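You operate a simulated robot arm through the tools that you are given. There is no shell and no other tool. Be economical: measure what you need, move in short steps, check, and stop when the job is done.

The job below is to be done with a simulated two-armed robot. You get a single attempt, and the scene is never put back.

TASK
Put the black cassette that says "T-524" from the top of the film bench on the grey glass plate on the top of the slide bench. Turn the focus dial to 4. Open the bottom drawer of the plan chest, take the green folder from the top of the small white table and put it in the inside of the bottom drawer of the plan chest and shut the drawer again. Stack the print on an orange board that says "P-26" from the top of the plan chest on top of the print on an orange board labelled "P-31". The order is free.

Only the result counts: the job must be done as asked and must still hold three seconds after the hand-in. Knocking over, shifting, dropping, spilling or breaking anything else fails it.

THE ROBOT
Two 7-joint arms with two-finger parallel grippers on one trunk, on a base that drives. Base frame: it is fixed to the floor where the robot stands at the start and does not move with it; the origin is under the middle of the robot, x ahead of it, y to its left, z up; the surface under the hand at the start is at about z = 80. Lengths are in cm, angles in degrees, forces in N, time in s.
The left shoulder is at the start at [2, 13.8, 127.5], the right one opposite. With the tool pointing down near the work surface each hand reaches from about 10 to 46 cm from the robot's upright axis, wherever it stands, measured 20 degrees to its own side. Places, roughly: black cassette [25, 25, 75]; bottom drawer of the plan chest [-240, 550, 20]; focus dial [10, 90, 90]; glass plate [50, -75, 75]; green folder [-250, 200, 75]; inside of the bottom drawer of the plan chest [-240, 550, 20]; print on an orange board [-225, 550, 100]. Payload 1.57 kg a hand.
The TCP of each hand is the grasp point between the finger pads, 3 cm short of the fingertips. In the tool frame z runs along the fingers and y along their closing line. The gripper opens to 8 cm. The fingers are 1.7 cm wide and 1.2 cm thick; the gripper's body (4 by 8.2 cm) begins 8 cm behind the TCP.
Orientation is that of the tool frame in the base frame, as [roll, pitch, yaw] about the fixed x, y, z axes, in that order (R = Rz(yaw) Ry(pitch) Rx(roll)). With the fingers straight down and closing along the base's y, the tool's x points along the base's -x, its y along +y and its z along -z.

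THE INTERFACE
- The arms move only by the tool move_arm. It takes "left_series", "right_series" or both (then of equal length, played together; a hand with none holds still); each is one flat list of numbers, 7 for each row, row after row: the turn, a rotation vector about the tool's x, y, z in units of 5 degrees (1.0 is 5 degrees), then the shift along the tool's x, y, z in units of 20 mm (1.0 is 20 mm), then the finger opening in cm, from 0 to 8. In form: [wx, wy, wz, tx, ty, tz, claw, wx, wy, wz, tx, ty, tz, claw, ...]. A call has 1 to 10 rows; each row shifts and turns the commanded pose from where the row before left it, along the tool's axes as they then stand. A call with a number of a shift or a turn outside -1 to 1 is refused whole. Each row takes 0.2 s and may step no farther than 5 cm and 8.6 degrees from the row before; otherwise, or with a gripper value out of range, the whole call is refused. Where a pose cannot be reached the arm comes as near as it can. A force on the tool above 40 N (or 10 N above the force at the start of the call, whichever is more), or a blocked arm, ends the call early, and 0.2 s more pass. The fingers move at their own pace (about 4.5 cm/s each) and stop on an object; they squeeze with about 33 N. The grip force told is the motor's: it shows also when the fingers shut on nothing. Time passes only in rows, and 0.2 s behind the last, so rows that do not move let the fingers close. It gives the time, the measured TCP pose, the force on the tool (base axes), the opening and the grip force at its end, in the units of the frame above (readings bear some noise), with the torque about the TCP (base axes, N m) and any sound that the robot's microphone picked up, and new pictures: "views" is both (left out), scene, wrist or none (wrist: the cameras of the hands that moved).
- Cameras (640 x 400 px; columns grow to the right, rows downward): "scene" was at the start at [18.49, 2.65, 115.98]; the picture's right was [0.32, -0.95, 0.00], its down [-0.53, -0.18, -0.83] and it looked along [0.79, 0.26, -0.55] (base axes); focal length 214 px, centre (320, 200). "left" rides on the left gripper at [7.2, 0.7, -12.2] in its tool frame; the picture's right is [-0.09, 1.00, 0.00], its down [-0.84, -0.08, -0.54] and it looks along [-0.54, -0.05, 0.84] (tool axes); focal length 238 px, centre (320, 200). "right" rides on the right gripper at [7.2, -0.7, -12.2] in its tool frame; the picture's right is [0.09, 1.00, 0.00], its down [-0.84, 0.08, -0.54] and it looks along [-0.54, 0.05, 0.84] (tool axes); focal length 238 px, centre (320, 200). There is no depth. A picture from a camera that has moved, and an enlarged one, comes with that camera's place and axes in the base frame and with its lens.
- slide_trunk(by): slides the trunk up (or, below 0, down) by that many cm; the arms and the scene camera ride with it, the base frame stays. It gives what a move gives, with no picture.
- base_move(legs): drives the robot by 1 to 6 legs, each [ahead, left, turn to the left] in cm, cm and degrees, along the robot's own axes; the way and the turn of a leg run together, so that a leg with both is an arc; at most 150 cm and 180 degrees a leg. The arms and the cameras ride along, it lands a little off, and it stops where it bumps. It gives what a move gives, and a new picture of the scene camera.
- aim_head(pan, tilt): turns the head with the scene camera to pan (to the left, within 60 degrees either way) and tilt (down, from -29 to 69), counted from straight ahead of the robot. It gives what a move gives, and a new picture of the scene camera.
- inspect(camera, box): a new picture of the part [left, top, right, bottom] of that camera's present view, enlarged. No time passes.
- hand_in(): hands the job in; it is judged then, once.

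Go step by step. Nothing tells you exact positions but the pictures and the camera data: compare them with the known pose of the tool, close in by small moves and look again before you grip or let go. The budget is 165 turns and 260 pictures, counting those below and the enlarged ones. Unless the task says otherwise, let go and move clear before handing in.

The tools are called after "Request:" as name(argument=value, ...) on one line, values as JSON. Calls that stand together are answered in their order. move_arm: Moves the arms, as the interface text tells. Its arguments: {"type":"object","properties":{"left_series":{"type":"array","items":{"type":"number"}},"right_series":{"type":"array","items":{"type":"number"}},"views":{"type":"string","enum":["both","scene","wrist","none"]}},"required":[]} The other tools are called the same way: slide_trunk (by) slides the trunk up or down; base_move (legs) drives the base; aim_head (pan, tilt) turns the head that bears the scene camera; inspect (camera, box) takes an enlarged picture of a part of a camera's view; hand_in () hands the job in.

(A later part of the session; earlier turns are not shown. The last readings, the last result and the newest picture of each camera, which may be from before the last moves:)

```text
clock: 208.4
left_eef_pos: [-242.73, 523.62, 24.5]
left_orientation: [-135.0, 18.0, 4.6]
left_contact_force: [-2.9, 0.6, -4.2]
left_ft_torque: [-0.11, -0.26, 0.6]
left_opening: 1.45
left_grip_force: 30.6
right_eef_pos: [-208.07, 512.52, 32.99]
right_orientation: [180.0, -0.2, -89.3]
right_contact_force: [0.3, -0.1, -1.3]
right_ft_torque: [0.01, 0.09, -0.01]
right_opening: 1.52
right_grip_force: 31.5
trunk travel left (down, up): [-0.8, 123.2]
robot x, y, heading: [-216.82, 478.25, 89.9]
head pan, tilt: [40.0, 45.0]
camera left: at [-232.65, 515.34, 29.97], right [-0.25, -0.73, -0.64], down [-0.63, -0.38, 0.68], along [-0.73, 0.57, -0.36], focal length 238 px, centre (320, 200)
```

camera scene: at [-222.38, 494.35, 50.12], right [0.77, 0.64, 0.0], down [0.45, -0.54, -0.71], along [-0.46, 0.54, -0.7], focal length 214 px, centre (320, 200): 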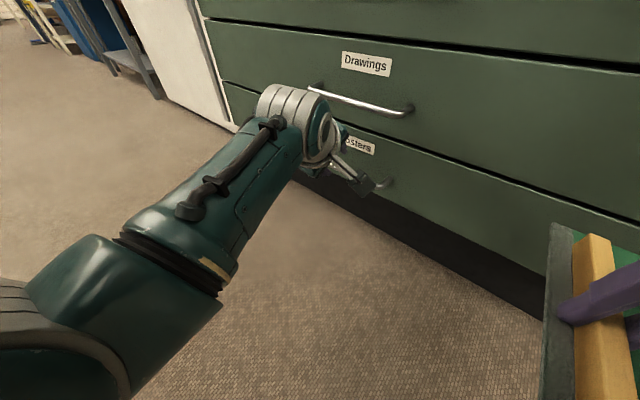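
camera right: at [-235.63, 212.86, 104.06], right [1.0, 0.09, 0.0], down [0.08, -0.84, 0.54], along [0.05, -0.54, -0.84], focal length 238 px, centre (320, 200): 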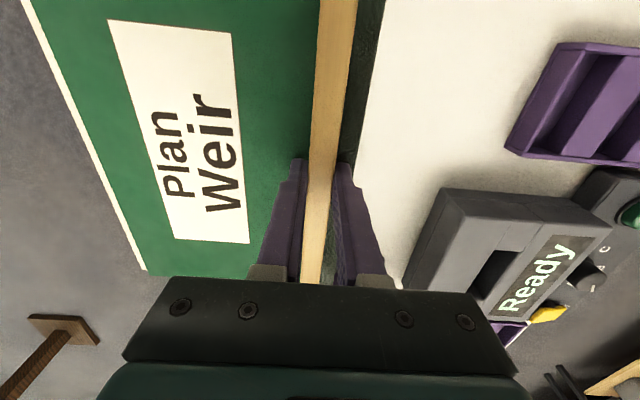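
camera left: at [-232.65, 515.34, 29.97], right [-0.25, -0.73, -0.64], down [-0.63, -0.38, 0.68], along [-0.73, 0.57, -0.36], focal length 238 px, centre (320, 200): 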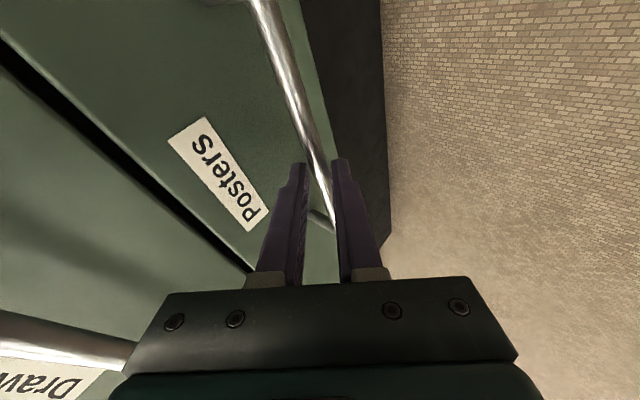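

The handle is gripped. I pull by driving back a little first.

Request:
base_move(legs=[[-6, 0, 0]])

Request:
inspect(camera="left", box=[0, 0, 640, 400])

```text
clock: 209.4
left_eef_pos: [-242.54, 518.73, 24.96]
left_orientation: [-134.4, 18.0, 4.7]
left_contact_force: [-0.9, 0.5, 0.2]
left_ft_torque: [-0.03, 0.0, 0.03]
left_opening: 0.01
left_grip_force: 21.3
right_eef_pos: [-208.15, 507.45, 33.2]
right_orientation: [-179.9, 0.2, -89.2]
right_contact_force: [-0.3, 0.5, -2.5]
right_ft_torque: [-0.07, 0.1, -0.04]
right_opening: 1.56
right_grip_force: 30.5
trunk travel left (down, up): [-0.8, 123.2]
robot x, y, heading: [-216.32, 472.52, 89.7]
head pan, tilt: [40.0, 45.0]
camera scene: at [-221.7, 489.1, 50.18], right [0.77, 0.64, 0.0], down [0.45, -0.54, -0.71], along [-0.45, 0.55, -0.7], focal length 214 px, centre (320, 200)
```

scene: 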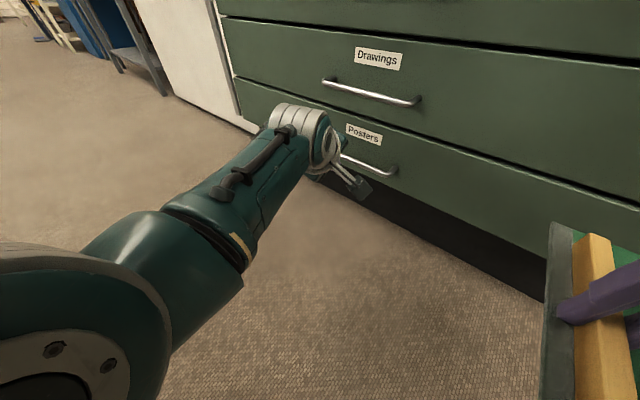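

```text
1.00 times, centred on (320, 200) of left (not enlarged: the box is as wide or as high as the picture)
camera zoom: at [-232.61, 510.33, 30.26], right [-0.25, -0.72, -0.65], down [-0.63, -0.38, 0.67], along [-0.73, 0.58, -0.36], focal length 238 px, centre (320, 200)
```

zoom: 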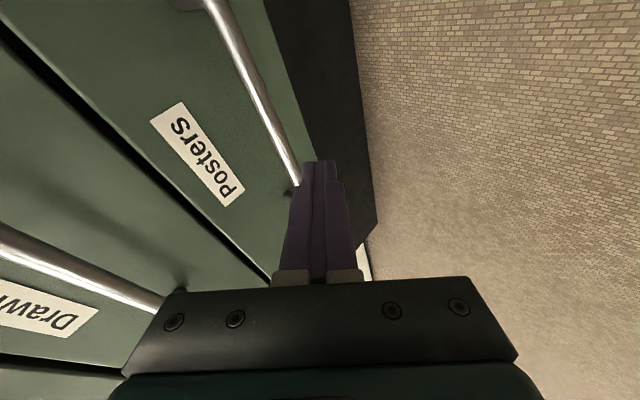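

The grip slipped at that slant. I'll use a steeper tilt (~28°) so that the rear finger hooks behind the bar: raise, re-tilt, and open.

Request:
base_move(legs=[[-3, 0, 0]])

Request:
slide_trunk(by=5)

Request:
move_arm(left_series=[-1, 0, 0, 0, 0, 0, 2, -1, 0, 0, 0, 0, 0, 3, -1, 0, 0, 0, 0, 0, 3, 0, -1, 0, 0, 0, 0, 3, 0, -1, 0, 0, 0, 0, 3, 0, -1, 0, 0, 0, 0, 3], views="wrist")

```text
clock: 210.2
left_eef_pos: [-242.71, 515.5, 24.92]
left_orientation: [-134.5, 18.1, 4.7]
left_contact_force: [0.2, 0.7, 0.8]
left_ft_torque: [-0.05, 0.04, 0.01]
left_opening: 0.02
left_grip_force: 21.5
right_eef_pos: [-208.14, 504.28, 33.02]
right_orientation: [-180.0, 0.1, -89.3]
right_contact_force: [0.4, 0.4, -1.6]
right_ft_torque: [-0.08, 0.07, 0.02]
right_opening: 1.55
right_grip_force: 31.3
trunk travel left (down, up): [-0.8, 123.2]
robot x, y, heading: [-216.8, 469.61, 89.8]
head pan, tilt: [40.0, 45.0]
camera scene: at [-221.7, 485.9, 50.15], right [0.77, 0.64, 0.0], down [0.45, -0.54, -0.71], along [-0.45, 0.55, -0.71], focal length 214 px, centre (320, 200)
```

scene: 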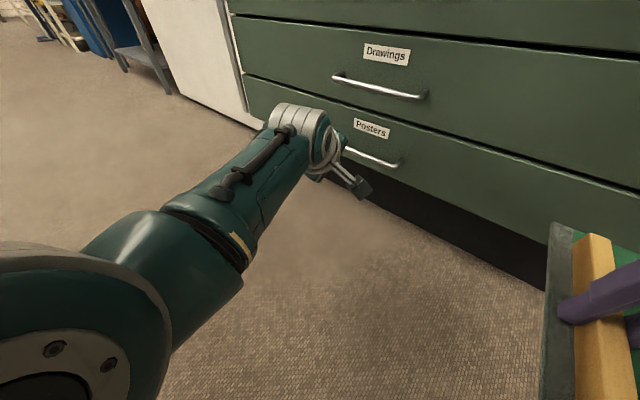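

```text
clock: 211.2
left_eef_pos: [-242.77, 514.79, 29.63]
left_orientation: [-134.7, 18.2, 4.5]
left_contact_force: [0.8, -0.7, 1.0]
left_ft_torque: [0.05, 0.02, 0.0]
left_opening: 0.0
left_grip_force: 21.0
right_eef_pos: [-208.14, 503.68, 37.87]
right_orientation: [-180.0, -0.1, -89.2]
right_contact_force: [0.4, -0.4, -2.1]
right_ft_torque: [0.02, 0.11, -0.01]
right_opening: 1.54
right_grip_force: 31.2
trunk travel left (down, up): [-5.8, 118.2]
robot x, y, heading: [-216.61, 469.75, 89.7]
head pan, tilt: [40.0, 45.0]
```

```text
clock: 212.6
left_eef_pos: [-244.29, 515.21, 30.04]
left_orientation: [-145.0, 31.9, 14.8]
left_contact_force: [-0.2, -0.8, 0.6]
left_ft_torque: [-0.02, -0.01, 0.01]
left_opening: 3.0
left_grip_force: 0.1
right_eef_pos: [-207.95, 503.85, 37.9]
right_orientation: [-179.9, 0.0, -89.1]
right_contact_force: [0.6, 0.3, -1.6]
right_ft_torque: [-0.01, 0.08, -0.03]
right_opening: 1.55
right_grip_force: 30.5
trunk travel left (down, up): [-5.8, 118.2]
robot x, y, heading: [-217.01, 469.41, 90.1]
head pan, tilt: [40.0, 45.0]
camera left: at [-231.47, 510.8, 34.47], right [-0.16, -0.89, -0.43], down [-0.37, -0.35, 0.86], along [-0.91, 0.3, -0.28], focal length 238 px, centre (320, 200)
```

left: 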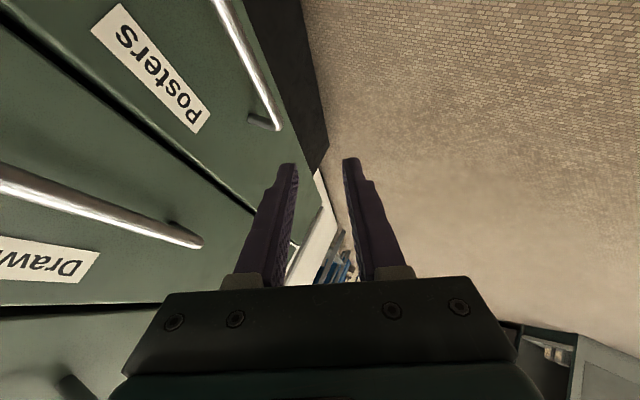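

Request:
move_arm(left_series=[0, 1, 0, 0, 0, 0, 3, 0, 1, 0, 0, 0, 0, 3, 0, 1, 0, 0, 0, 0, 3, 0, 1, 0, 0, 0, 0, 3, 0, 1, 0, 0, 0, 0, 3, 0, 0.5, 0.4, 0, 0, 0, 3], views="wrist")

```text
clock: 214.0
left_eef_pos: [-242.64, 514.96, 29.65]
left_orientation: [-151.4, 7.9, -3.6]
left_contact_force: [-0.5, 0.4, -0.8]
left_ft_torque: [0.01, 0.01, 0.01]
left_opening: 2.98
left_grip_force: 0.0
right_eef_pos: [-208.21, 503.65, 37.86]
right_orientation: [-180.0, -0.1, -89.1]
right_contact_force: [0.2, -0.2, -1.6]
right_ft_torque: [-0.03, 0.09, 0.03]
right_opening: 1.52
right_grip_force: 31.1
trunk travel left (down, up): [-5.8, 118.2]
robot x, y, heading: [-216.77, 469.27, 89.8]
head pan, tilt: [40.0, 45.0]
camera left: at [-234.47, 508.06, 38.92], right [-0.21, -0.86, -0.46], down [-0.77, -0.14, 0.62], along [-0.6, 0.49, -0.63], focal length 238 px, centre (320, 200)
```

left: 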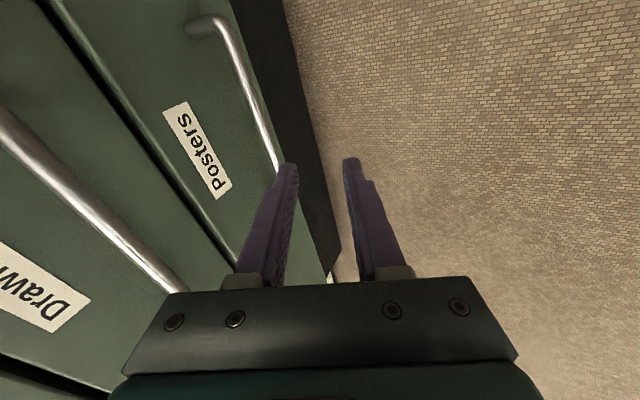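

The orientation is good now (29° tilt). I drive to the pre-hook position above the bar and check.

Request:
base_move(legs=[[6.5, 0, 0]])

Request:
inspect(camera="left", box=[0, 0, 640, 400])

```text
clock: 215.0
left_eef_pos: [-242.65, 520.79, 29.49]
left_orientation: [-151.6, 8.2, -3.7]
left_contact_force: [0.5, 0.0, 0.8]
left_ft_torque: [0.03, 0.03, -0.01]
left_opening: 3.02
left_grip_force: 0.1
right_eef_pos: [-208.11, 509.6, 37.74]
right_orientation: [-180.0, -0.3, -89.2]
right_contact_force: [0.4, -0.2, -2.0]
right_ft_torque: [0.02, 0.07, 0.02]
right_opening: 1.56
right_grip_force: 31.4
trunk travel left (down, up): [-5.8, 118.2]
robot x, y, heading: [-216.15, 475.81, 89.7]
head pan, tilt: [40.0, 45.0]
camera scene: at [-221.68, 491.34, 55.03], right [0.77, 0.64, 0.0], down [0.45, -0.55, -0.71], along [-0.45, 0.54, -0.71], focal length 214 px, centre (320, 200)
```

scene: 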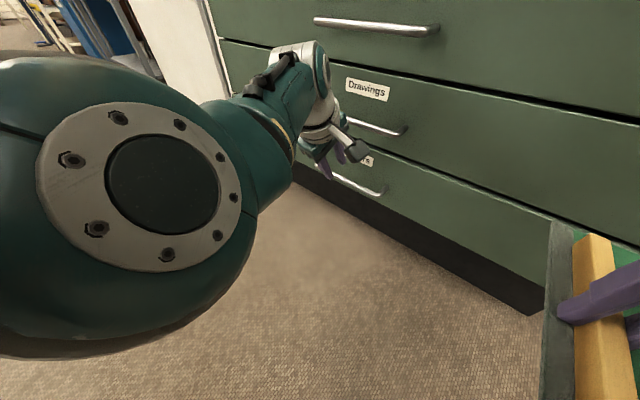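

```text
1.00 times, centred on (320, 200) of left (not enlarged: the box is as wide or as high as the picture)
camera zoom: at [-234.45, 513.9, 38.7], right [-0.21, -0.86, -0.45], down [-0.77, -0.14, 0.63], along [-0.61, 0.48, -0.63], focal length 238 px, centre (320, 200)
```

zoom: 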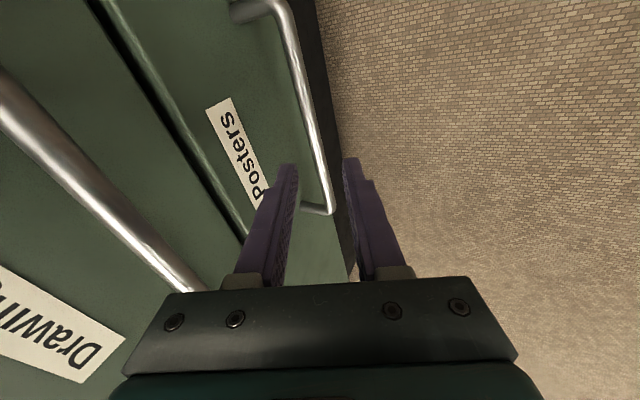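

The bar is exactly on the tool axis, 7.8 cm ahead. I advance along the tool axis and close.

Request:
move_arm(left_series=[0, 0, 0, 0, 0, 0.6, 2.8, 0, 0, 0, 0, 0, 0.6, 2.8, 0, 0, 0, 0, 0, 0.6, 2.8, 0, 0, 0, 0, 0, 0.5, 2.8, 0, 0, 0, 0, 0, 0.4, 2.8], views="wrist")

```text
clock: 216.2
left_eef_pos: [-243.26, 523.95, 24.92]
left_orientation: [-151.5, 8.2, -3.5]
left_contact_force: [0.3, -0.1, 0.8]
left_ft_torque: [0.0, 0.01, 0.01]
left_opening: 2.79
left_grip_force: 0.0
right_eef_pos: [-208.08, 510.11, 37.85]
right_orientation: [-179.9, -0.1, -89.2]
right_contact_force: [0.1, -0.1, -2.1]
right_ft_torque: [0.03, 0.13, 0.0]
right_opening: 1.53
right_grip_force: 30.9
trunk travel left (down, up): [-5.8, 118.2]
robot x, y, heading: [-216.31, 476.07, 89.9]
head pan, tilt: [40.0, 45.0]
camera left: at [-234.94, 516.99, 34.22], right [-0.21, -0.86, -0.46], down [-0.77, -0.14, 0.63], along [-0.61, 0.48, -0.63], focal length 238 px, centre (320, 200)
```

left: 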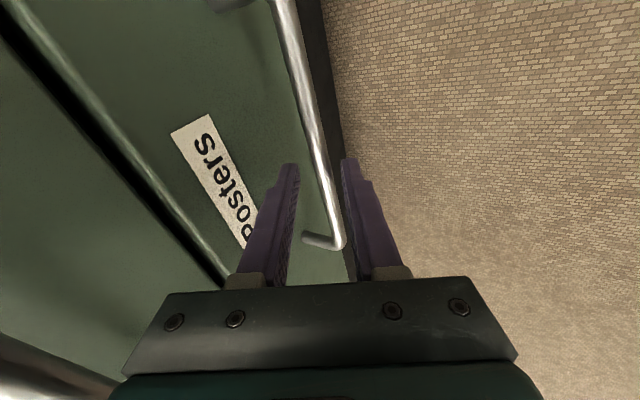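

Request:
move_arm(left_series=[0, 0, 0, 0, 0, 0.35, 2.8, 0, 0, 0, 0, 0, 0.3, 2.8], views="none")

Request:
move_arm(left_series=[0, 0, 0, 0, 0, 0, 1.8, 0, 0, 0, 0, 0, 0, 0.8, 0, 0, 0, 0, 0, 0, 0, 0, 0, 0, 0, 0, 0, 0, 0, 0, 0, 0, 0, 0, 0], views="wrist")

```text
clock: 216.8
left_eef_pos: [-243.18, 524.59, 23.89]
left_orientation: [-151.5, 8.2, -3.5]
left_contact_force: [0.8, 0.1, 0.4]
left_ft_torque: [0.0, -0.01, -0.02]
left_opening: 2.82
left_grip_force: 0.0
right_eef_pos: [-207.94, 510.1, 37.95]
right_orientation: [-179.9, -0.1, -89.2]
right_contact_force: [0.1, -0.4, -1.7]
right_ft_torque: [-0.03, 0.09, 0.0]
right_opening: 1.53
right_grip_force: 31.7
trunk travel left (down, up): [-5.8, 118.2]
robot x, y, heading: [-216.21, 475.49, 89.7]
head pan, tilt: [40.0, 45.0]
```

```text
clock: 218.0
left_eef_pos: [-243.33, 524.31, 23.89]
left_orientation: [-151.6, 8.1, -3.6]
left_contact_force: [-1.4, 0.6, -7.2]
left_ft_torque: [-0.04, -0.2, 0.57]
left_opening: 1.37
left_grip_force: 30.0
right_eef_pos: [-208.14, 509.97, 37.67]
right_orientation: [-179.9, -0.2, -89.2]
right_contact_force: [0.4, 0.3, -2.2]
right_ft_torque: [-0.03, 0.1, 0.0]
right_opening: 1.54
right_grip_force: 31.4
trunk travel left (down, up): [-5.8, 118.2]
robot x, y, heading: [-216.31, 475.98, 89.6]
head pan, tilt: [40.0, 45.0]
camera left: at [-235.08, 517.44, 33.03], right [-0.21, -0.86, -0.46], down [-0.77, -0.14, 0.63], along [-0.61, 0.48, -0.63], focal length 238 px, centre (320, 200)
```

left: 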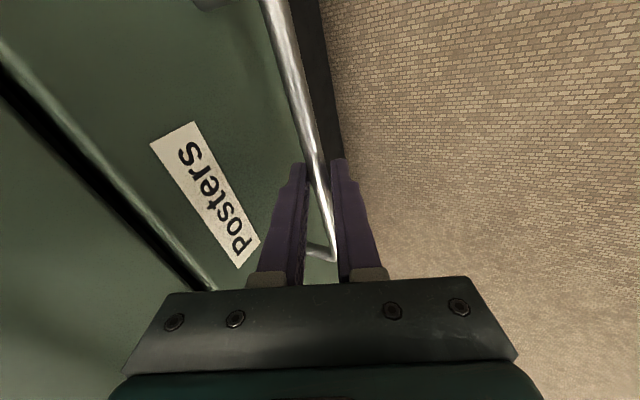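

Gripped well with the finger behind the bar. I pull gently with the arm first.

Request:
move_arm(left_series=[0, 0, 0, 0, 0.17, -0.1, 0, 0, 0, 0, 0, 0.17, -0.1, 0, 0, 0, 0, 0, 0.17, -0.1, 0, 0, 0, 0, 0, 0.17, -0.1, 0, 0, 0, 0, 0, 0.17, -0.1, 0, 0, 0, 0, 0, 0.17, -0.1, 0], views="wrist")

```text
clock: 219.4
left_eef_pos: [-243.28, 521.93, 23.73]
left_orientation: [-151.6, 8.1, -3.5]
left_contact_force: [-1.5, 3.5, -17.4]
left_ft_torque: [-0.06, -0.34, 0.51]
left_opening: 1.37
left_grip_force: 29.8
right_eef_pos: [-207.89, 509.86, 37.88]
right_orientation: [-179.7, -0.1, -89.2]
right_contact_force: [1.0, 0.2, -1.3]
right_ft_torque: [-0.03, 0.1, -0.01]
right_opening: 1.54
right_grip_force: 31.3
trunk travel left (down, up): [-5.8, 118.2]
robot x, y, heading: [-216.73, 475.96, 89.7]
head pan, tilt: [40.0, 45.0]
camera left: at [-235.09, 515.04, 33.06], right [-0.21, -0.86, -0.45], down [-0.77, -0.14, 0.63], along [-0.61, 0.48, -0.63], focal length 238 px, centre (320, 200)
```

left: 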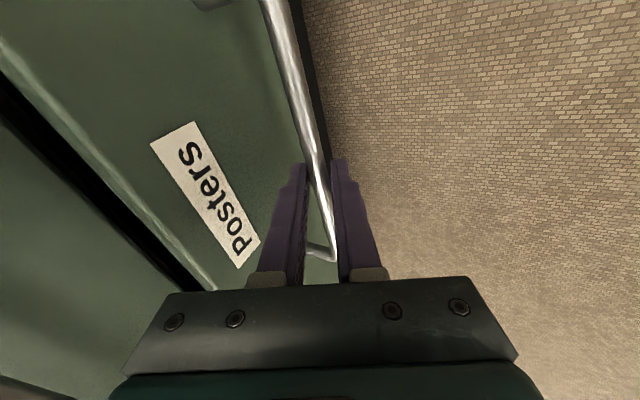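

The drawer moves. I continue pulling by driving back.

Request:
base_move(legs=[[-4, 0, 0], [-4, 0, 0]])

Request:
inspect(camera="left", box=[0, 0, 640, 400])

```text
clock: 220.7
left_eef_pos: [-243.22, 514.62, 24.01]
left_orientation: [-151.4, 8.2, -3.7]
left_contact_force: [2.2, 3.9, -1.7]
left_ft_torque: [-0.14, 0.21, 0.66]
left_opening: 1.33
left_grip_force: 30.5
right_eef_pos: [-208.02, 502.55, 37.95]
right_orientation: [-179.8, 0.1, -89.2]
right_contact_force: [-0.4, 1.0, -1.0]
right_ft_torque: [-0.05, 0.08, -0.03]
right_opening: 1.54
right_grip_force: 30.9
trunk travel left (down, up): [-5.8, 118.2]
robot x, y, heading: [-216.64, 467.9, 89.8]
head pan, tilt: [40.0, 45.0]
camera scene: at [-221.59, 484.22, 55.13], right [0.77, 0.64, 0.0], down [0.45, -0.54, -0.71], along [-0.45, 0.55, -0.71], focal length 214 px, centre (320, 200)
```

scene: 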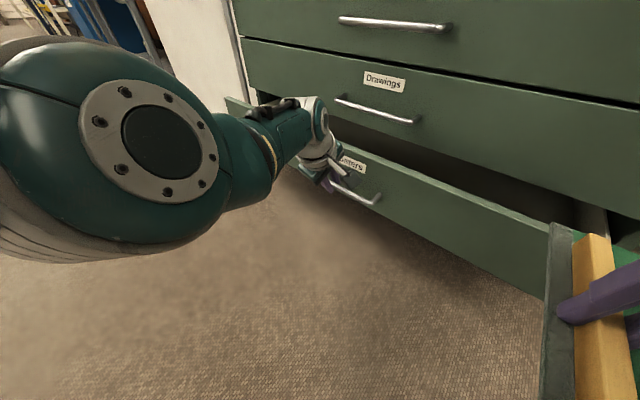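

```text
1.00 times, centred on (320, 200) of left (not enlarged: the box is as wide or as high as the picture)
camera zoom: at [-235.09, 507.69, 33.2], right [-0.21, -0.86, -0.46], down [-0.77, -0.14, 0.63], along [-0.61, 0.49, -0.63], focal length 238 px, centre (320, 200)
```

zoom: 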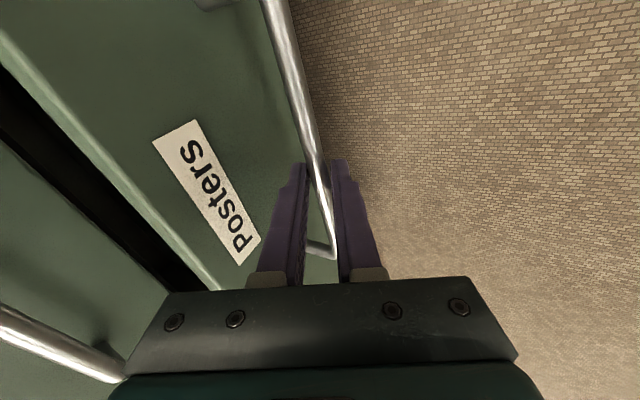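

It's opening well. I pull another 24 cm.

Request:
base_move(legs=[[-6, 0, 0], [-6, 0, 0], [-6, 0, 0], [-6, 0, 0]])

Request:
aim_head(pan=-5, tilt=45)

```text
clock: 223.4
left_eef_pos: [-243.47, 490.02, 23.7]
left_orientation: [-151.9, 8.3, -3.7]
left_contact_force: [-0.3, 6.4, -14.3]
left_ft_torque: [-0.09, 0.24, 0.74]
left_opening: 1.36
left_grip_force: 30.4
right_eef_pos: [-208.05, 478.23, 38.09]
right_orientation: [-179.7, 0.2, -89.2]
right_contact_force: [0.0, 0.6, -1.3]
right_ft_torque: [-0.05, 0.07, 0.0]
right_opening: 1.54
right_grip_force: 30.8
trunk travel left (down, up): [-5.8, 118.2]
robot x, y, heading: [-216.55, 443.33, 89.9]
head pan, tilt: [40.0, 45.0]
camera scene: at [-221.75, 459.95, 55.07], right [0.77, 0.64, 0.0], down [0.45, -0.54, -0.71], along [-0.45, 0.55, -0.71], focal length 214 px, centre (320, 200)
```

scene: 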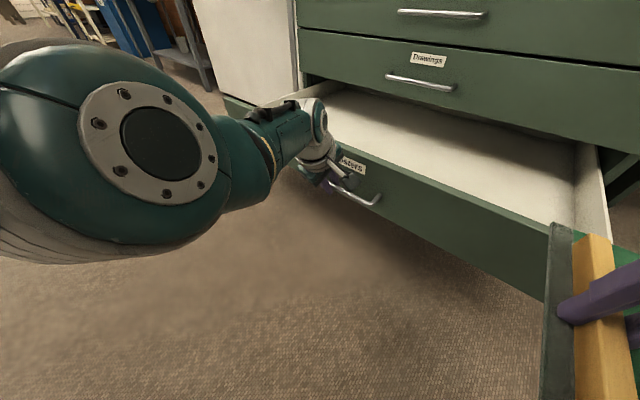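

```text
clock: 224.5
left_eef_pos: [-243.5, 489.77, 23.68]
left_orientation: [-151.9, 8.3, -3.7]
left_contact_force: [3.7, -2.9, 10.5]
left_ft_torque: [0.06, -0.48, 0.39]
left_opening: 1.38
left_grip_force: 30.1
right_eef_pos: [-208.11, 477.95, 37.93]
right_orientation: [-179.8, -0.1, -89.3]
right_contact_force: [0.3, 0.2, -1.9]
right_ft_torque: [-0.02, 0.08, -0.02]
right_opening: 1.54
right_grip_force: 30.7
trunk travel left (down, up): [-5.8, 118.2]
robot x, y, heading: [-216.76, 443.53, 89.4]
head pan, tilt: [-5.0, 45.0]
camera scene: at [-215.82, 461.43, 55.1], right [1.0, -0.09, 0.0], down [-0.06, -0.7, -0.71], along [0.07, 0.7, -0.71], focal length 214 px, centre (320, 200)
```

scene: 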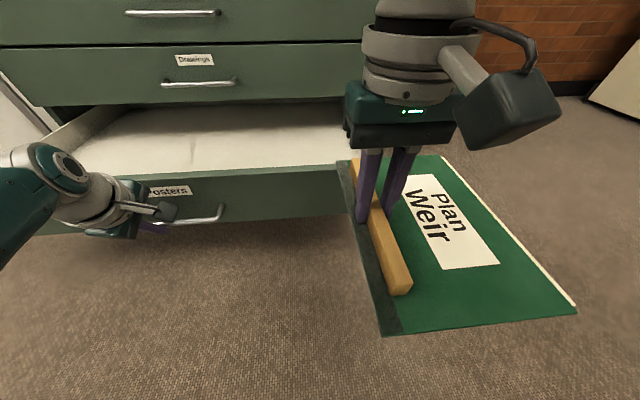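

The drawer is open about 34 cm and empty. I let go of the handle with the left hand and back that hand away.

Request:
move_arm(left_series=[0, 0, 0, 0, 0, 0, 2, 0, 0, 0, 0, 0, 0, 2.8, 0, 0, 0, 0, 0, 0, 2.8, 0, 0, 0, 0, 0, -0.5, 2.8, 0, 0, 0, 0, 0, -0.8, 2.8, 0, 0, 0, 0, 0, -0.8, 2.8, 0, 0, 0, 0, 0, -0.8, 2.8, 0, 0, 0, 0, 0, -0.8, 2.8, 0, 0, 0, 0, 0, -0.8, 2.8], views="scene")

```text
clock: 226.5
left_eef_pos: [-243.93, 485.54, 31.88]
left_orientation: [-151.9, 9.4, -3.1]
left_contact_force: [0.1, 0.8, -0.8]
left_ft_torque: [-0.02, 0.02, -0.01]
left_opening: 2.78
left_grip_force: 0.1
right_eef_pos: [-208.14, 477.97, 37.89]
right_orientation: [-179.9, -0.1, -89.2]
right_contact_force: [0.1, 0.1, -1.4]
right_ft_torque: [-0.04, 0.09, 0.0]
right_opening: 1.55
right_grip_force: 31.1
trunk travel left (down, up): [-5.8, 118.2]
robot x, y, heading: [-216.71, 443.55, 89.6]
head pan, tilt: [-5.0, 45.0]
camera scene: at [-215.92, 461.4, 55.09], right [1.0, -0.09, 0.0], down [-0.07, -0.7, -0.71], along [0.07, 0.7, -0.71], focal length 214 px, centre (320, 200)
```

scene: 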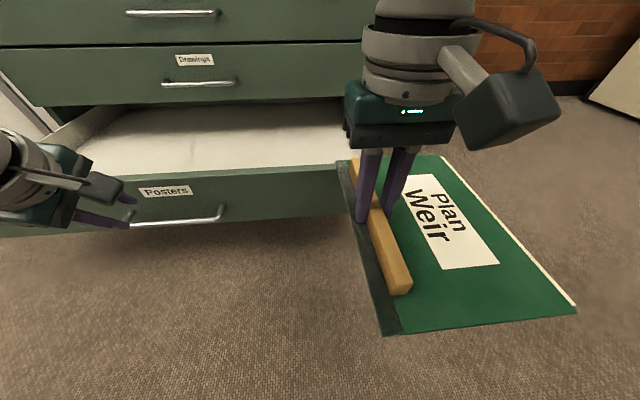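

I rotate the right hand so that the folder's body points forward, to reduce the reach needed.

Request:
slide_trunk(by=6)

Request:
move_arm(right_series=[0, 0, -0.8, 0, 0, 0, 0, 0, 0, -0.8, 0, 0, 0, 0, 0, 0, -0.8, 0, 0, 0, 0, 0, 0, -0.8, 0, 0, 0, 0, 0, 0, -0.8, 0, 0, 0, 0, 0, 0, -0.8, 0, 0, 0, 0, 0, 0, -0.8, 0, 0, 0, 0, 0, 0, -0.8, 0, 0, 0, 0, 0, 0, -0.8, 0, 0, 0, 0, 0, 0, -0.8, 0, 0, 0, 0], views="none")

Request:
move_arm(right_series=[0, 0, -0.8, 0, 0, 0, 0, 0, 0, -0.8, 0, 0, 0, 0, 0, 0, -0.8, 0, 0, 0, 0, 0, 0, -0.8, 0, 0, 0, 0, 0, 0, -0.8, 0, 0, 0, 0, 0, 0, -0.8, 0, 0, 0, 0, 0, 0, -0.8, 0, 0, 0, 0, 0, 0, -0.8, 0, 0, 0, 0, 0, 0, -0.8, 0, 0, 0, 0, 0, 0, -0.8, 0, 0, 0, 0], views="scene")

```text
clock: 227.5
left_eef_pos: [-243.74, 485.31, 37.54]
left_orientation: [-152.1, 9.4, -3.4]
left_contact_force: [-0.1, 0.0, -0.1]
left_ft_torque: [-0.02, -0.01, 0.01]
left_opening: 2.8
left_grip_force: 0.1
right_eef_pos: [-208.16, 477.81, 43.9]
right_orientation: [-179.9, 0.0, -89.3]
right_contact_force: [0.0, -0.5, -1.6]
right_ft_torque: [-0.01, 0.07, 0.03]
right_opening: 1.56
right_grip_force: 31.2
trunk travel left (down, up): [-11.8, 112.2]
robot x, y, heading: [-216.76, 443.86, 89.6]
head pan, tilt: [-5.0, 45.0]
```

```text
clock: 229.7
left_eef_pos: [-243.78, 485.46, 37.61]
left_orientation: [-152.2, 9.3, -3.3]
left_contact_force: [0.8, 0.9, 0.0]
left_ft_torque: [0.0, 0.0, -0.02]
left_opening: 2.8
left_grip_force: 0.0
right_eef_pos: [-208.29, 477.88, 43.91]
right_orientation: [-180.0, -0.1, -49.3]
right_contact_force: [-0.8, -0.2, -2.4]
right_ft_torque: [-0.03, 0.05, 0.03]
right_opening: 1.54
right_grip_force: 31.5
trunk travel left (down, up): [-11.8, 112.2]
robot x, y, heading: [-216.44, 443.66, 89.6]
head pan, tilt: [-5.0, 45.0]
```

```text
clock: 231.9
left_eef_pos: [-243.75, 485.43, 37.58]
left_orientation: [-152.1, 9.3, -3.2]
left_contact_force: [-0.8, 0.5, 0.0]
left_ft_torque: [-0.02, 0.0, 0.0]
left_opening: 2.78
left_grip_force: 0.0
right_eef_pos: [-208.35, 477.85, 44.02]
right_orientation: [180.0, -0.3, -29.3]
right_contact_force: [0.0, 0.1, -1.4]
right_ft_torque: [-0.08, 0.02, 0.01]
right_opening: 1.53
right_grip_force: 30.7
right hand out of reach, approached as far as the arm can: row 6, 7, 8, 9, 10
trunk travel left (down, up): [-11.8, 112.2]
robot x, y, heading: [-216.83, 443.58, 89.5]
head pan, tilt: [-5.0, 45.0]
camera scene: at [-215.87, 461.4, 61.09], right [1.0, -0.09, 0.0], down [-0.07, -0.7, -0.71], along [0.07, 0.7, -0.71], focal length 214 px, centre (320, 200)
```

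scene: 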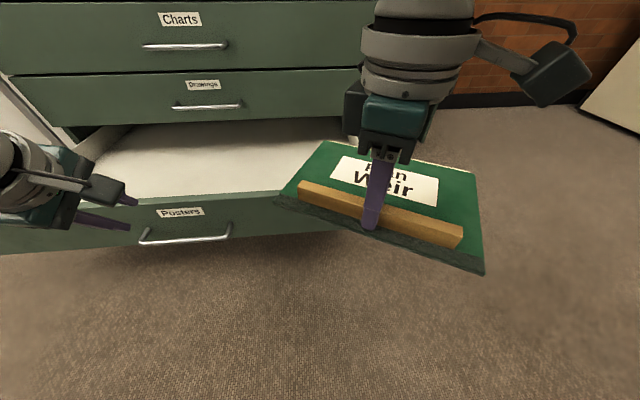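

The folder turned about 60°, good enough. I shift left to the middle of the drawer, extend the arm and drive ahead carefully with the folder above the drawer.

Request:
base_move(legs=[[0, 26, 0]])

Request:
move_arm(right_series=[0, 0, 0, -0.25, -0.44, 0, 0, 0, 0, 0, -0.25, -0.44, 0, 0, 0, 0, 0, -0.25, -0.44, 0, 0, 0, 0, 0, -0.25, -0.44, 0, 0, 0, 0, 0, -0.25, -0.44, 0, 0, 0, 0, 0, -0.25, -0.44, 0, 0, 0, 0, 0, -0.25, -0.44, 0, 0, 0, 0, 0, -0.25, -0.44, 0, 0, 0, 0, 0, -0.25, -0.44, 0, 0, 0, 0, 0, -0.25, -0.44, 0, 0], views="none")

Request:
base_move(legs=[[12, 0, 0]])

```text
clock: 233.8
left_eef_pos: [-269.08, 485.35, 37.69]
left_orientation: [-152.1, 9.3, -3.2]
left_contact_force: [0.4, 0.1, 0.2]
left_ft_torque: [-0.01, 0.01, 0.0]
left_opening: 2.79
left_grip_force: 0.1
right_eef_pos: [-233.41, 478.05, 43.9]
right_orientation: [-180.0, -0.3, -29.2]
right_contact_force: [0.3, 0.3, -2.0]
right_ft_torque: [-0.07, 0.06, 0.03]
right_opening: 1.54
right_grip_force: 31.6
trunk travel left (down, up): [-11.8, 112.2]
robot x, y, heading: [-242.06, 443.43, 89.8]
head pan, tilt: [-5.0, 45.0]
camera scene: at [-241.15, 461.51, 61.09], right [1.0, -0.09, 0.0], down [-0.06, -0.7, -0.71], along [0.06, 0.7, -0.71], focal length 214 px, centre (320, 200)
```

scene: 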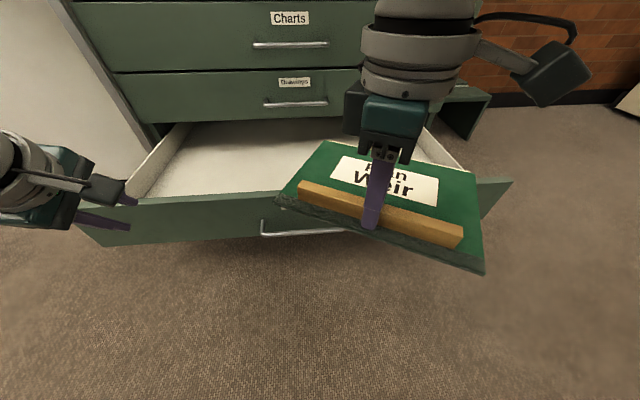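

```text
clock: 236.0
left_eef_pos: [-269.71, 485.39, 37.73]
left_orientation: [-152.1, 9.8, -3.0]
left_contact_force: [0.2, -0.1, -0.1]
left_ft_torque: [-0.02, -0.03, -0.03]
left_opening: 2.8
left_grip_force: 0.0
right_eef_pos: [-233.67, 478.09, 43.96]
right_orientation: [-180.0, -0.1, -29.2]
right_contact_force: [-0.1, 0.4, -1.5]
right_ft_torque: [-0.06, 0.03, -0.01]
right_opening: 1.55
right_grip_force: 31.5
right hand out of reach, approached as far as the arm can: row 1, 2, 3, 4, 5, 6, 7, 8, 9, 10
trunk travel left (down, up): [-11.8, 112.2]
robot x, y, heading: [-242.16, 443.75, 89.9]
head pan, tilt: [-5.0, 45.0]
```

```text
clock: 237.2
left_eef_pos: [-269.71, 496.99, 37.52]
left_orientation: [-152.3, 9.8, -2.9]
left_contact_force: [0.0, -0.2, 0.3]
left_ft_torque: [-0.01, 0.0, 0.02]
left_opening: 2.79
left_grip_force: 0.1
right_eef_pos: [-233.68, 489.55, 43.8]
right_orientation: [179.9, -0.2, -29.1]
right_contact_force: [-0.2, 1.4, -1.6]
right_ft_torque: [-0.08, 0.04, 0.0]
right_opening: 1.57
right_grip_force: 31.2
trunk travel left (down, up): [-11.8, 112.2]
robot x, y, heading: [-242.09, 455.05, 89.9]
head pan, tilt: [-5.0, 45.0]
camera scene: at [-241.26, 473.12, 61.06], right [1.0, -0.09, 0.0], down [-0.06, -0.71, -0.71], along [0.06, 0.7, -0.71], focal length 214 px, centre (320, 200)
```

scene: 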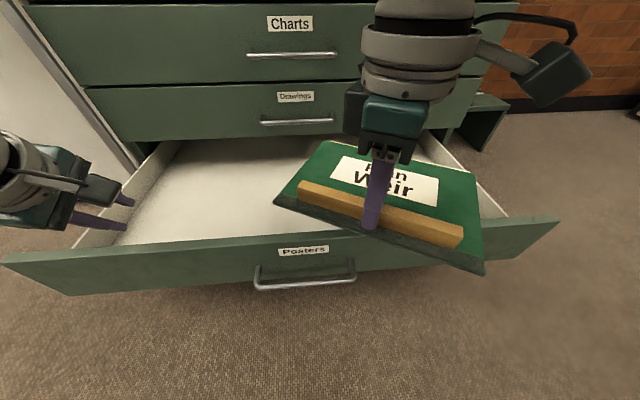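

The arm cannot extend in this twist, but the base has room. I drive ahead further in small steps.

Request:
base_move(legs=[[6, 0, 0], [6, 0, 0]])

```text
clock: 238.7
left_eef_pos: [-269.79, 508.48, 37.52]
left_orientation: [-152.4, 9.8, -2.8]
left_contact_force: [-0.2, 0.2, -0.4]
left_ft_torque: [0.02, 0.0, 0.06]
left_opening: 2.81
left_grip_force: 0.0
right_eef_pos: [-233.68, 501.11, 43.87]
right_orientation: [179.7, -0.3, -29.2]
right_contact_force: [-0.1, -0.5, -1.6]
right_ft_torque: [-0.07, 0.02, -0.04]
right_opening: 1.53
right_grip_force: 31.3
trunk travel left (down, up): [-11.8, 112.2]
robot x, y, heading: [-241.84, 467.4, 90.4]
head pan, tilt: [-5.0, 45.0]
camera scene: at [-241.24, 484.71, 61.03], right [1.0, -0.09, 0.0], down [-0.06, -0.71, -0.7], along [0.06, 0.7, -0.71], focal length 214 px, centre (320, 200)
```

scene: 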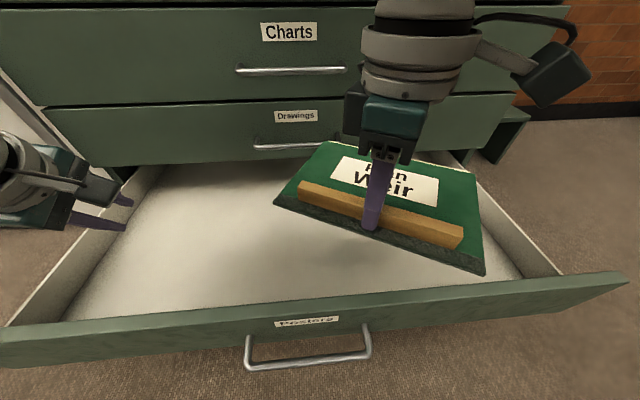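

Request:
base_move(legs=[[6, 0, 0]])

Request:
aim_head(pan=-15, tilt=60)

```text
clock: 239.7
left_eef_pos: [-269.87, 514.39, 37.57]
left_orientation: [-152.4, 10.0, -2.8]
left_contact_force: [-0.3, 0.1, -0.7]
left_ft_torque: [0.05, 0.01, 0.02]
left_opening: 2.8
left_grip_force: 0.1
right_eef_pos: [-233.58, 506.92, 43.72]
right_orientation: [179.8, -0.2, -29.1]
right_contact_force: [-0.1, -0.7, -1.0]
right_ft_torque: [-0.04, 0.04, -0.01]
right_opening: 1.57
right_grip_force: 31.1
trunk travel left (down, up): [-11.8, 112.2]
robot x, y, heading: [-242.16, 473.07, 90.0]
head pan, tilt: [-5.0, 45.0]
camera scene: at [-241.21, 490.57, 61.03], right [1.0, -0.09, 0.0], down [-0.06, -0.71, -0.7], along [0.06, 0.7, -0.71], focal length 214 px, centre (320, 200)
```

scene: 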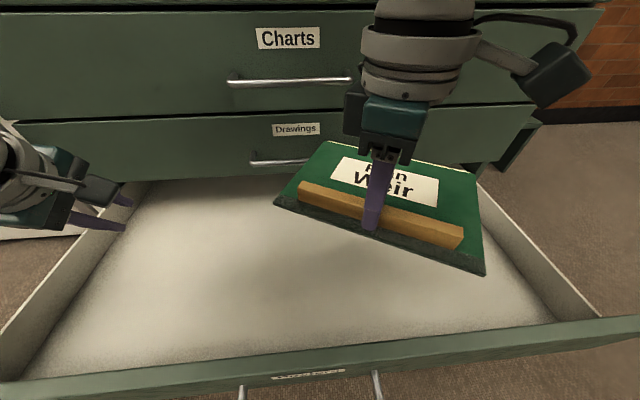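

```text
clock: 240.5
left_eef_pos: [-270.01, 514.89, 37.69]
left_orientation: [-152.2, 10.0, -2.8]
left_contact_force: [-0.3, 0.0, -0.3]
left_ft_torque: [0.03, 0.0, 0.04]
left_opening: 2.79
left_grip_force: 0.0
right_eef_pos: [-233.5, 507.43, 43.94]
right_orientation: [179.9, -0.2, -29.1]
right_contact_force: [0.5, 0.6, -1.1]
right_ft_torque: [-0.11, 0.03, 0.0]
right_opening: 1.56
right_grip_force: 30.9
trunk travel left (down, up): [-11.8, 112.2]
robot x, y, heading: [-241.87, 472.81, 89.9]
head pan, tilt: [-15.0, 60.0]
camera scene: at [-240.2, 489.35, 59.15], right [0.97, -0.26, 0.0], down [-0.23, -0.84, -0.5], along [0.13, 0.48, -0.87], focal length 214 px, centre (320, 200)
```

scene: 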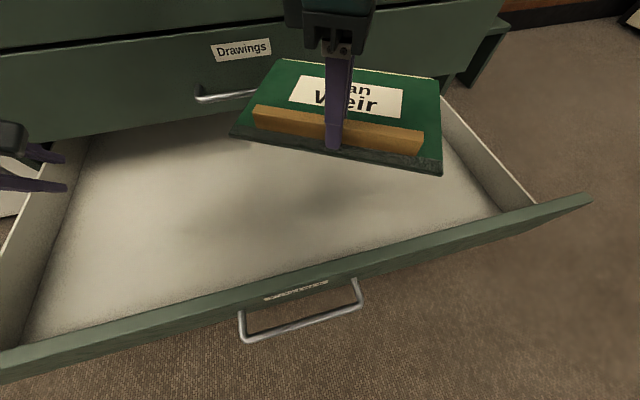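

The far corner would come close to the "Drawings" handle, so I shift right 7 cm and back 1 cm before lowering.

Request:
base_move(legs=[[-1, -7, 0]])

Request:
slide_trunk(by=-8)

Request:
inspect(camera="scene", box=[0, 0, 640, 400])

```text
clock: 241.5
left_eef_pos: [-263.2, 513.91, 37.69]
left_orientation: [-152.3, 10.1, -2.9]
left_contact_force: [-1.2, -0.1, 0.2]
left_ft_torque: [0.01, -0.02, 0.0]
left_opening: 2.83
left_grip_force: 0.1
right_eef_pos: [-226.85, 506.39, 43.81]
right_orientation: [179.9, -0.1, -29.2]
right_contact_force: [-0.9, -0.5, -2.1]
right_ft_torque: [-0.11, 0.04, -0.02]
right_opening: 1.54
right_grip_force: 31.3
trunk travel left (down, up): [-11.8, 112.2]
robot x, y, heading: [-234.78, 471.71, 90.0]
head pan, tilt: [-15.0, 60.0]
camera scene: at [-233.4, 488.29, 59.14], right [0.97, -0.26, 0.0], down [-0.23, -0.84, -0.5], along [0.13, 0.48, -0.87], focal length 214 px, centre (320, 200)
```

scene: 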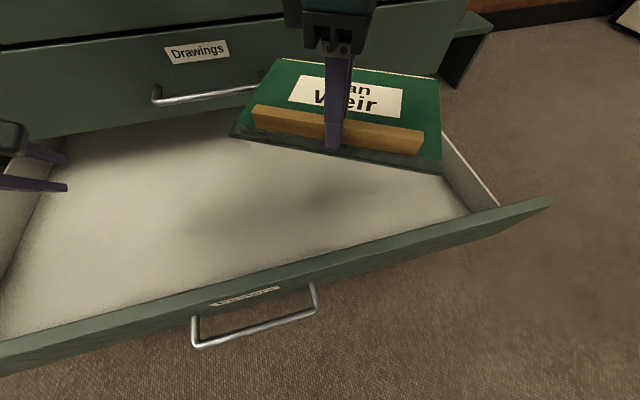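

```text
clock: 242.7
left_eef_pos: [-262.89, 513.78, 29.67]
left_orientation: [-152.2, 10.0, -2.8]
left_contact_force: [-0.4, -0.6, 0.0]
left_ft_torque: [-0.03, 0.0, 0.0]
left_opening: 2.79
left_grip_force: 0.1
right_eef_pos: [-226.66, 506.29, 35.9]
right_orientation: [179.9, -0.2, -29.0]
right_contact_force: [-0.2, -0.3, -1.8]
right_ft_torque: [-0.07, 0.04, -0.02]
right_opening: 1.54
right_grip_force: 31.5
trunk travel left (down, up): [-3.8, 120.2]
robot x, y, heading: [-235.03, 471.72, 89.8]
head pan, tilt: [-15.0, 60.0]
```

```text
1.00 times, centred on (320, 200) of scene (not enlarged: the box is as wide or as high as the picture)
camera zoom: at [-233.19, 488.26, 51.14], right [0.97, -0.26, 0.0], down [-0.23, -0.84, -0.5], along [0.13, 0.48, -0.87], focal length 214 px, centre (320, 200)
```

zoom: 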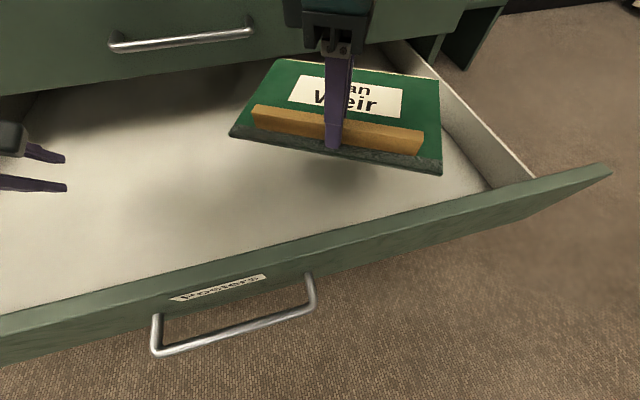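

Request:
move_arm(right_series=[0, 0, 0, 0, 0, 0.5, 0, 0, 0, 0, 0, 0, 0.5, 0, 0, 0, 0, 0, 0, 0.5, 0, 0, 0, 0, 0, 0, 0.5, 0, 0, 0, 0, 0, 0, 0.5, 0, 0, 0, 0, 0, 0, 0.5, 0, 0, 0, 0, 0, 0, 0.5, 0, 0, 0, 0, 0, 0, 0.5, 0], views="scene")

```text
clock: 244.4
left_eef_pos: [-262.82, 513.82, 29.69]
left_orientation: [-152.2, 10.0, -2.9]
left_contact_force: [0.0, 0.3, -0.3]
left_ft_torque: [0.01, -0.03, -0.01]
left_opening: 2.82
left_grip_force: 0.1
right_eef_pos: [-226.6, 506.39, 28.9]
right_orientation: [180.0, -0.2, -29.1]
right_contact_force: [0.0, 0.5, -2.0]
right_ft_torque: [-0.08, 0.03, 0.01]
right_opening: 1.52
right_grip_force: 31.1
right hand out of reach, approached as far as the arm can: row 8
trunk travel left (down, up): [-3.8, 120.2]
robot x, y, heading: [-234.91, 471.88, 89.8]
head pan, tilt: [-15.0, 60.0]
camera scene: at [-233.17, 488.25, 51.14], right [0.97, -0.26, 0.0], down [-0.23, -0.84, -0.5], along [0.13, 0.48, -0.87], focal length 214 px, centre (320, 200)
```

scene: 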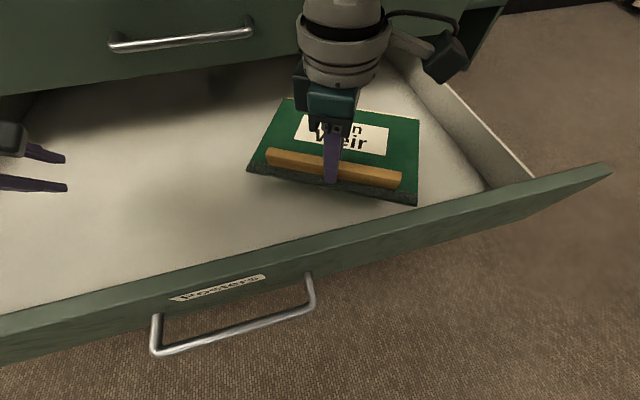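

Request:
slide_trunk(by=-3.7)

Request:
move_arm(right_series=[0, 0, 0.3, 0, 0, 0.3, 0, 0, 0, 0.3, 0, 0, 0.3, 0, 0, 0, 0.3, 0, 0, 0.3, 0, 0, 0, 0.3, 0, 0, 0.3, 0], views="scene")

```text
clock: 245.3
left_eef_pos: [-262.98, 513.77, 25.93]
left_orientation: [-152.2, 10.0, -2.7]
left_contact_force: [0.2, -0.1, 0.7]
left_ft_torque: [-0.01, 0.02, -0.01]
left_opening: 2.82
left_grip_force: 0.0
right_eef_pos: [-226.57, 506.37, 25.21]
right_orientation: [180.0, -0.3, -29.2]
right_contact_force: [0.7, -0.1, -2.3]
right_ft_torque: [-0.08, 0.08, -0.03]
right_opening: 1.54
right_grip_force: 31.6
trunk travel left (down, up): [-0.1, 123.9]
robot x, y, heading: [-234.91, 472.19, 90.0]
head pan, tilt: [-15.0, 60.0]
```

```text
clock: 246.3
left_eef_pos: [-262.97, 513.65, 25.84]
left_orientation: [-152.3, 9.9, -2.8]
left_contact_force: [-0.2, -1.1, -0.2]
left_ft_torque: [0.02, 0.0, 0.04]
left_opening: 2.82
left_grip_force: 0.0
right_eef_pos: [-226.56, 506.35, 22.85]
right_orientation: [-179.9, -0.2, -35.2]
right_contact_force: [-0.7, -0.8, -2.5]
right_ft_torque: [-0.07, 0.06, 0.0]
right_opening: 1.51
right_grip_force: 32.2
trunk travel left (down, up): [-0.1, 123.9]
robot x, y, heading: [-234.65, 471.99, 89.9]
head pan, tilt: [-15.0, 60.0]
camera scene: at [-233.19, 488.23, 47.44], right [0.97, -0.26, 0.0], down [-0.23, -0.84, -0.5], along [0.13, 0.48, -0.87], focal length 214 px, centre (320, 200)
```

scene: 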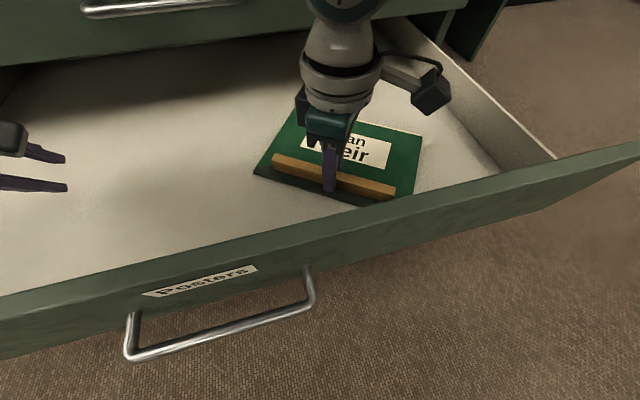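

I move ahead 3 cm for clearance from the drawer front, then lower to contact.

Request:
base_move(legs=[[3, 0, 0]])

Request:
move_arm(right_series=[0, 0, 0.2, 0, 0, 0.25, 0, 0, 0, 0.2, 0, 0, 0.25, 0, 0, 0, 0, 0, 0, 0.2, 0], views="none")

Request:
move_arm(right_series=[0, 0, 0, 0, 0, 0.2, 0, 0, 0, 0, 0, 0, 0.15, 0], views="scene")

```text
clock: 247.1
left_eef_pos: [-262.91, 516.04, 25.84]
left_orientation: [-152.5, 10.0, -2.8]
left_contact_force: [-0.4, -0.1, 0.1]
left_ft_torque: [0.05, 0.0, 0.02]
left_opening: 2.79
left_grip_force: 0.0
right_eef_pos: [-226.54, 508.6, 22.62]
right_orientation: [179.9, -0.4, -35.2]
right_contact_force: [-0.1, -1.1, -2.0]
right_ft_torque: [-0.02, 0.04, -0.01]
right_opening: 1.52
right_grip_force: 31.6
trunk travel left (down, up): [-0.1, 123.9]
robot x, y, heading: [-234.93, 475.29, 89.9]
head pan, tilt: [-15.0, 60.0]
camera scene: at [-233.17, 490.55, 47.36], right [0.97, -0.26, 0.0], down [-0.23, -0.84, -0.5], along [0.13, 0.48, -0.87], focal length 214 px, centre (320, 200)
```

scene: 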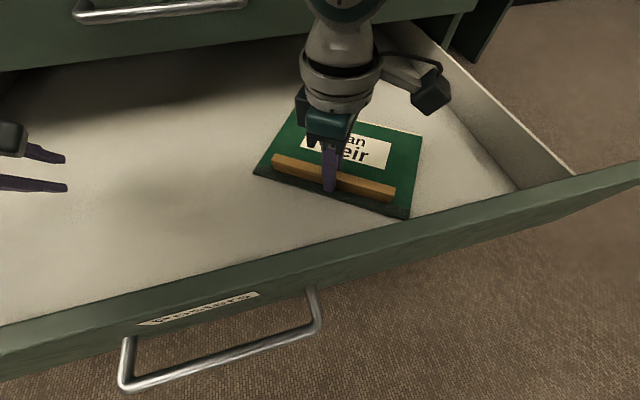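

```text
clock: 247.7
left_eef_pos: [-262.79, 516.76, 26.06]
left_orientation: [-152.2, 10.1, -2.8]
left_contact_force: [0.1, -0.4, 0.3]
left_ft_torque: [-0.01, -0.03, -0.01]
left_opening: 2.79
left_grip_force: 0.1
right_eef_pos: [-226.62, 509.91, 22.49]
right_orientation: [-179.6, 0.3, -37.0]
right_contact_force: [4.2, -2.0, 18.8]
right_ft_torque: [-0.73, -0.07, 0.26]
right_opening: 1.58
right_grip_force: 31.8
trunk travel left (down, up): [-0.1, 123.9]
robot x, y, heading: [-235.04, 475.15, 89.6]
head pan, tilt: [-15.0, 60.0]
stopped in row 3 (right hand): the force on the tool passed its limit at 51 N (the readings are from after the stop); the commanded pose is now the measured one
```

```text
clock: 248.1
left_eef_pos: [-262.76, 516.72, 25.92]
left_orientation: [-152.2, 10.0, -2.6]
left_contact_force: [-0.6, 0.7, 0.6]
left_ft_torque: [0.01, 0.0, -0.02]
left_opening: 2.82
left_grip_force: 0.1
right_eef_pos: [-226.5, 509.84, 22.38]
right_orientation: [-179.6, 0.4, -36.9]
right_contact_force: [4.2, -1.5, 16.8]
right_ft_torque: [-0.63, 0.03, 0.27]
right_opening: 1.56
right_grip_force: 31.1
trunk travel left (down, up): [-0.1, 123.9]
robot x, y, heading: [-235.13, 474.55, 89.7]
head pan, tilt: [-15.0, 60.0]
stopped in row 1 (right hand): the force on the tool passed its limit at 46 N (the readings are from after the stop); the commanded pose is now the measured one
camera scene: at [-232.92, 491.26, 47.44], right [0.97, -0.26, 0.0], down [-0.23, -0.84, -0.5], along [0.13, 0.48, -0.87], focal length 214 px, centre (320, 200)
```

scene: 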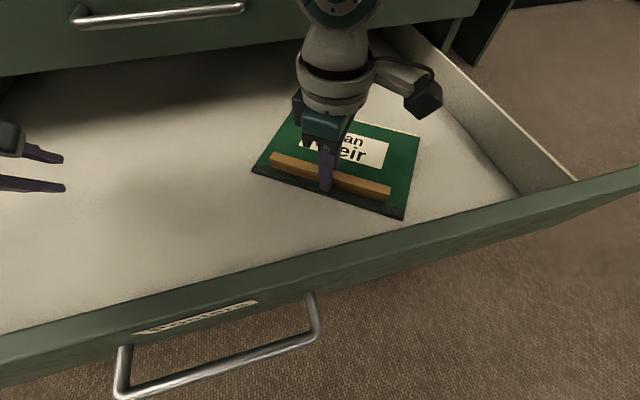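

The folder rests on the drawer floor. I release it and rise straight up.

Request:
move_arm(right_series=[0, 0, 0, 0, 0, -0.02, 1.8, 0, 0, 0, 0, 0, 0, 2.5, 0, 0, 0, 0, 0, 0, 3.5, 0, 0, 0, 0, 0, 0, 3.5, 0, 0, 0, 0, 0, -0.2, 3.5, 0, 0, 0, 0, 0, -0.4, 3.5, 0, 0, 0, 0, 0, -0.6, 3.5, 0, 0, 0, 0, 0, -0.8, 3.5, 0, 0, 0, 0, 0, -0.8, 3.5, 0, 0, 0, 0, 0, -0.8, 3.5], views="scene")

```text
clock: 250.3
left_eef_pos: [-263.07, 516.89, 25.98]
left_orientation: [-152.1, 10.2, -2.7]
left_contact_force: [-0.1, -0.4, 0.3]
left_ft_torque: [0.0, 0.01, 0.01]
left_opening: 2.78
left_grip_force: 0.1
right_eef_pos: [-226.85, 509.77, 29.52]
right_orientation: [-179.7, 0.4, -36.9]
right_contact_force: [-0.7, 0.0, 0.2]
right_ft_torque: [0.05, -0.02, 0.02]
right_opening: 3.49
right_grip_force: 0.1
trunk travel left (down, up): [-0.1, 123.9]
robot x, y, heading: [-235.23, 475.14, 89.8]
head pan, tilt: [-15.0, 60.0]
camera scene: at [-233.15, 491.24, 47.44], right [0.97, -0.26, 0.0], down [-0.23, -0.84, -0.5], along [0.13, 0.48, -0.87], focal length 214 px, centre (320, 200)
```

scene: 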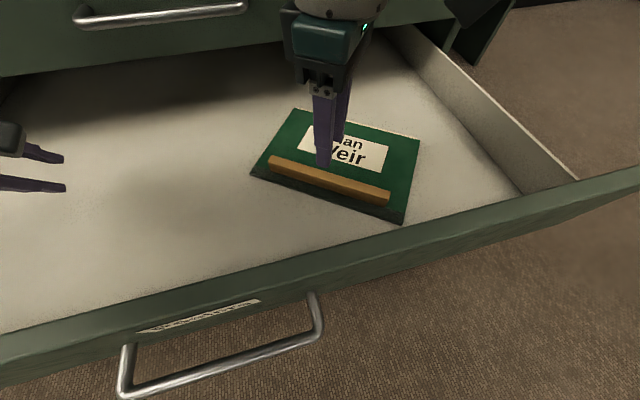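

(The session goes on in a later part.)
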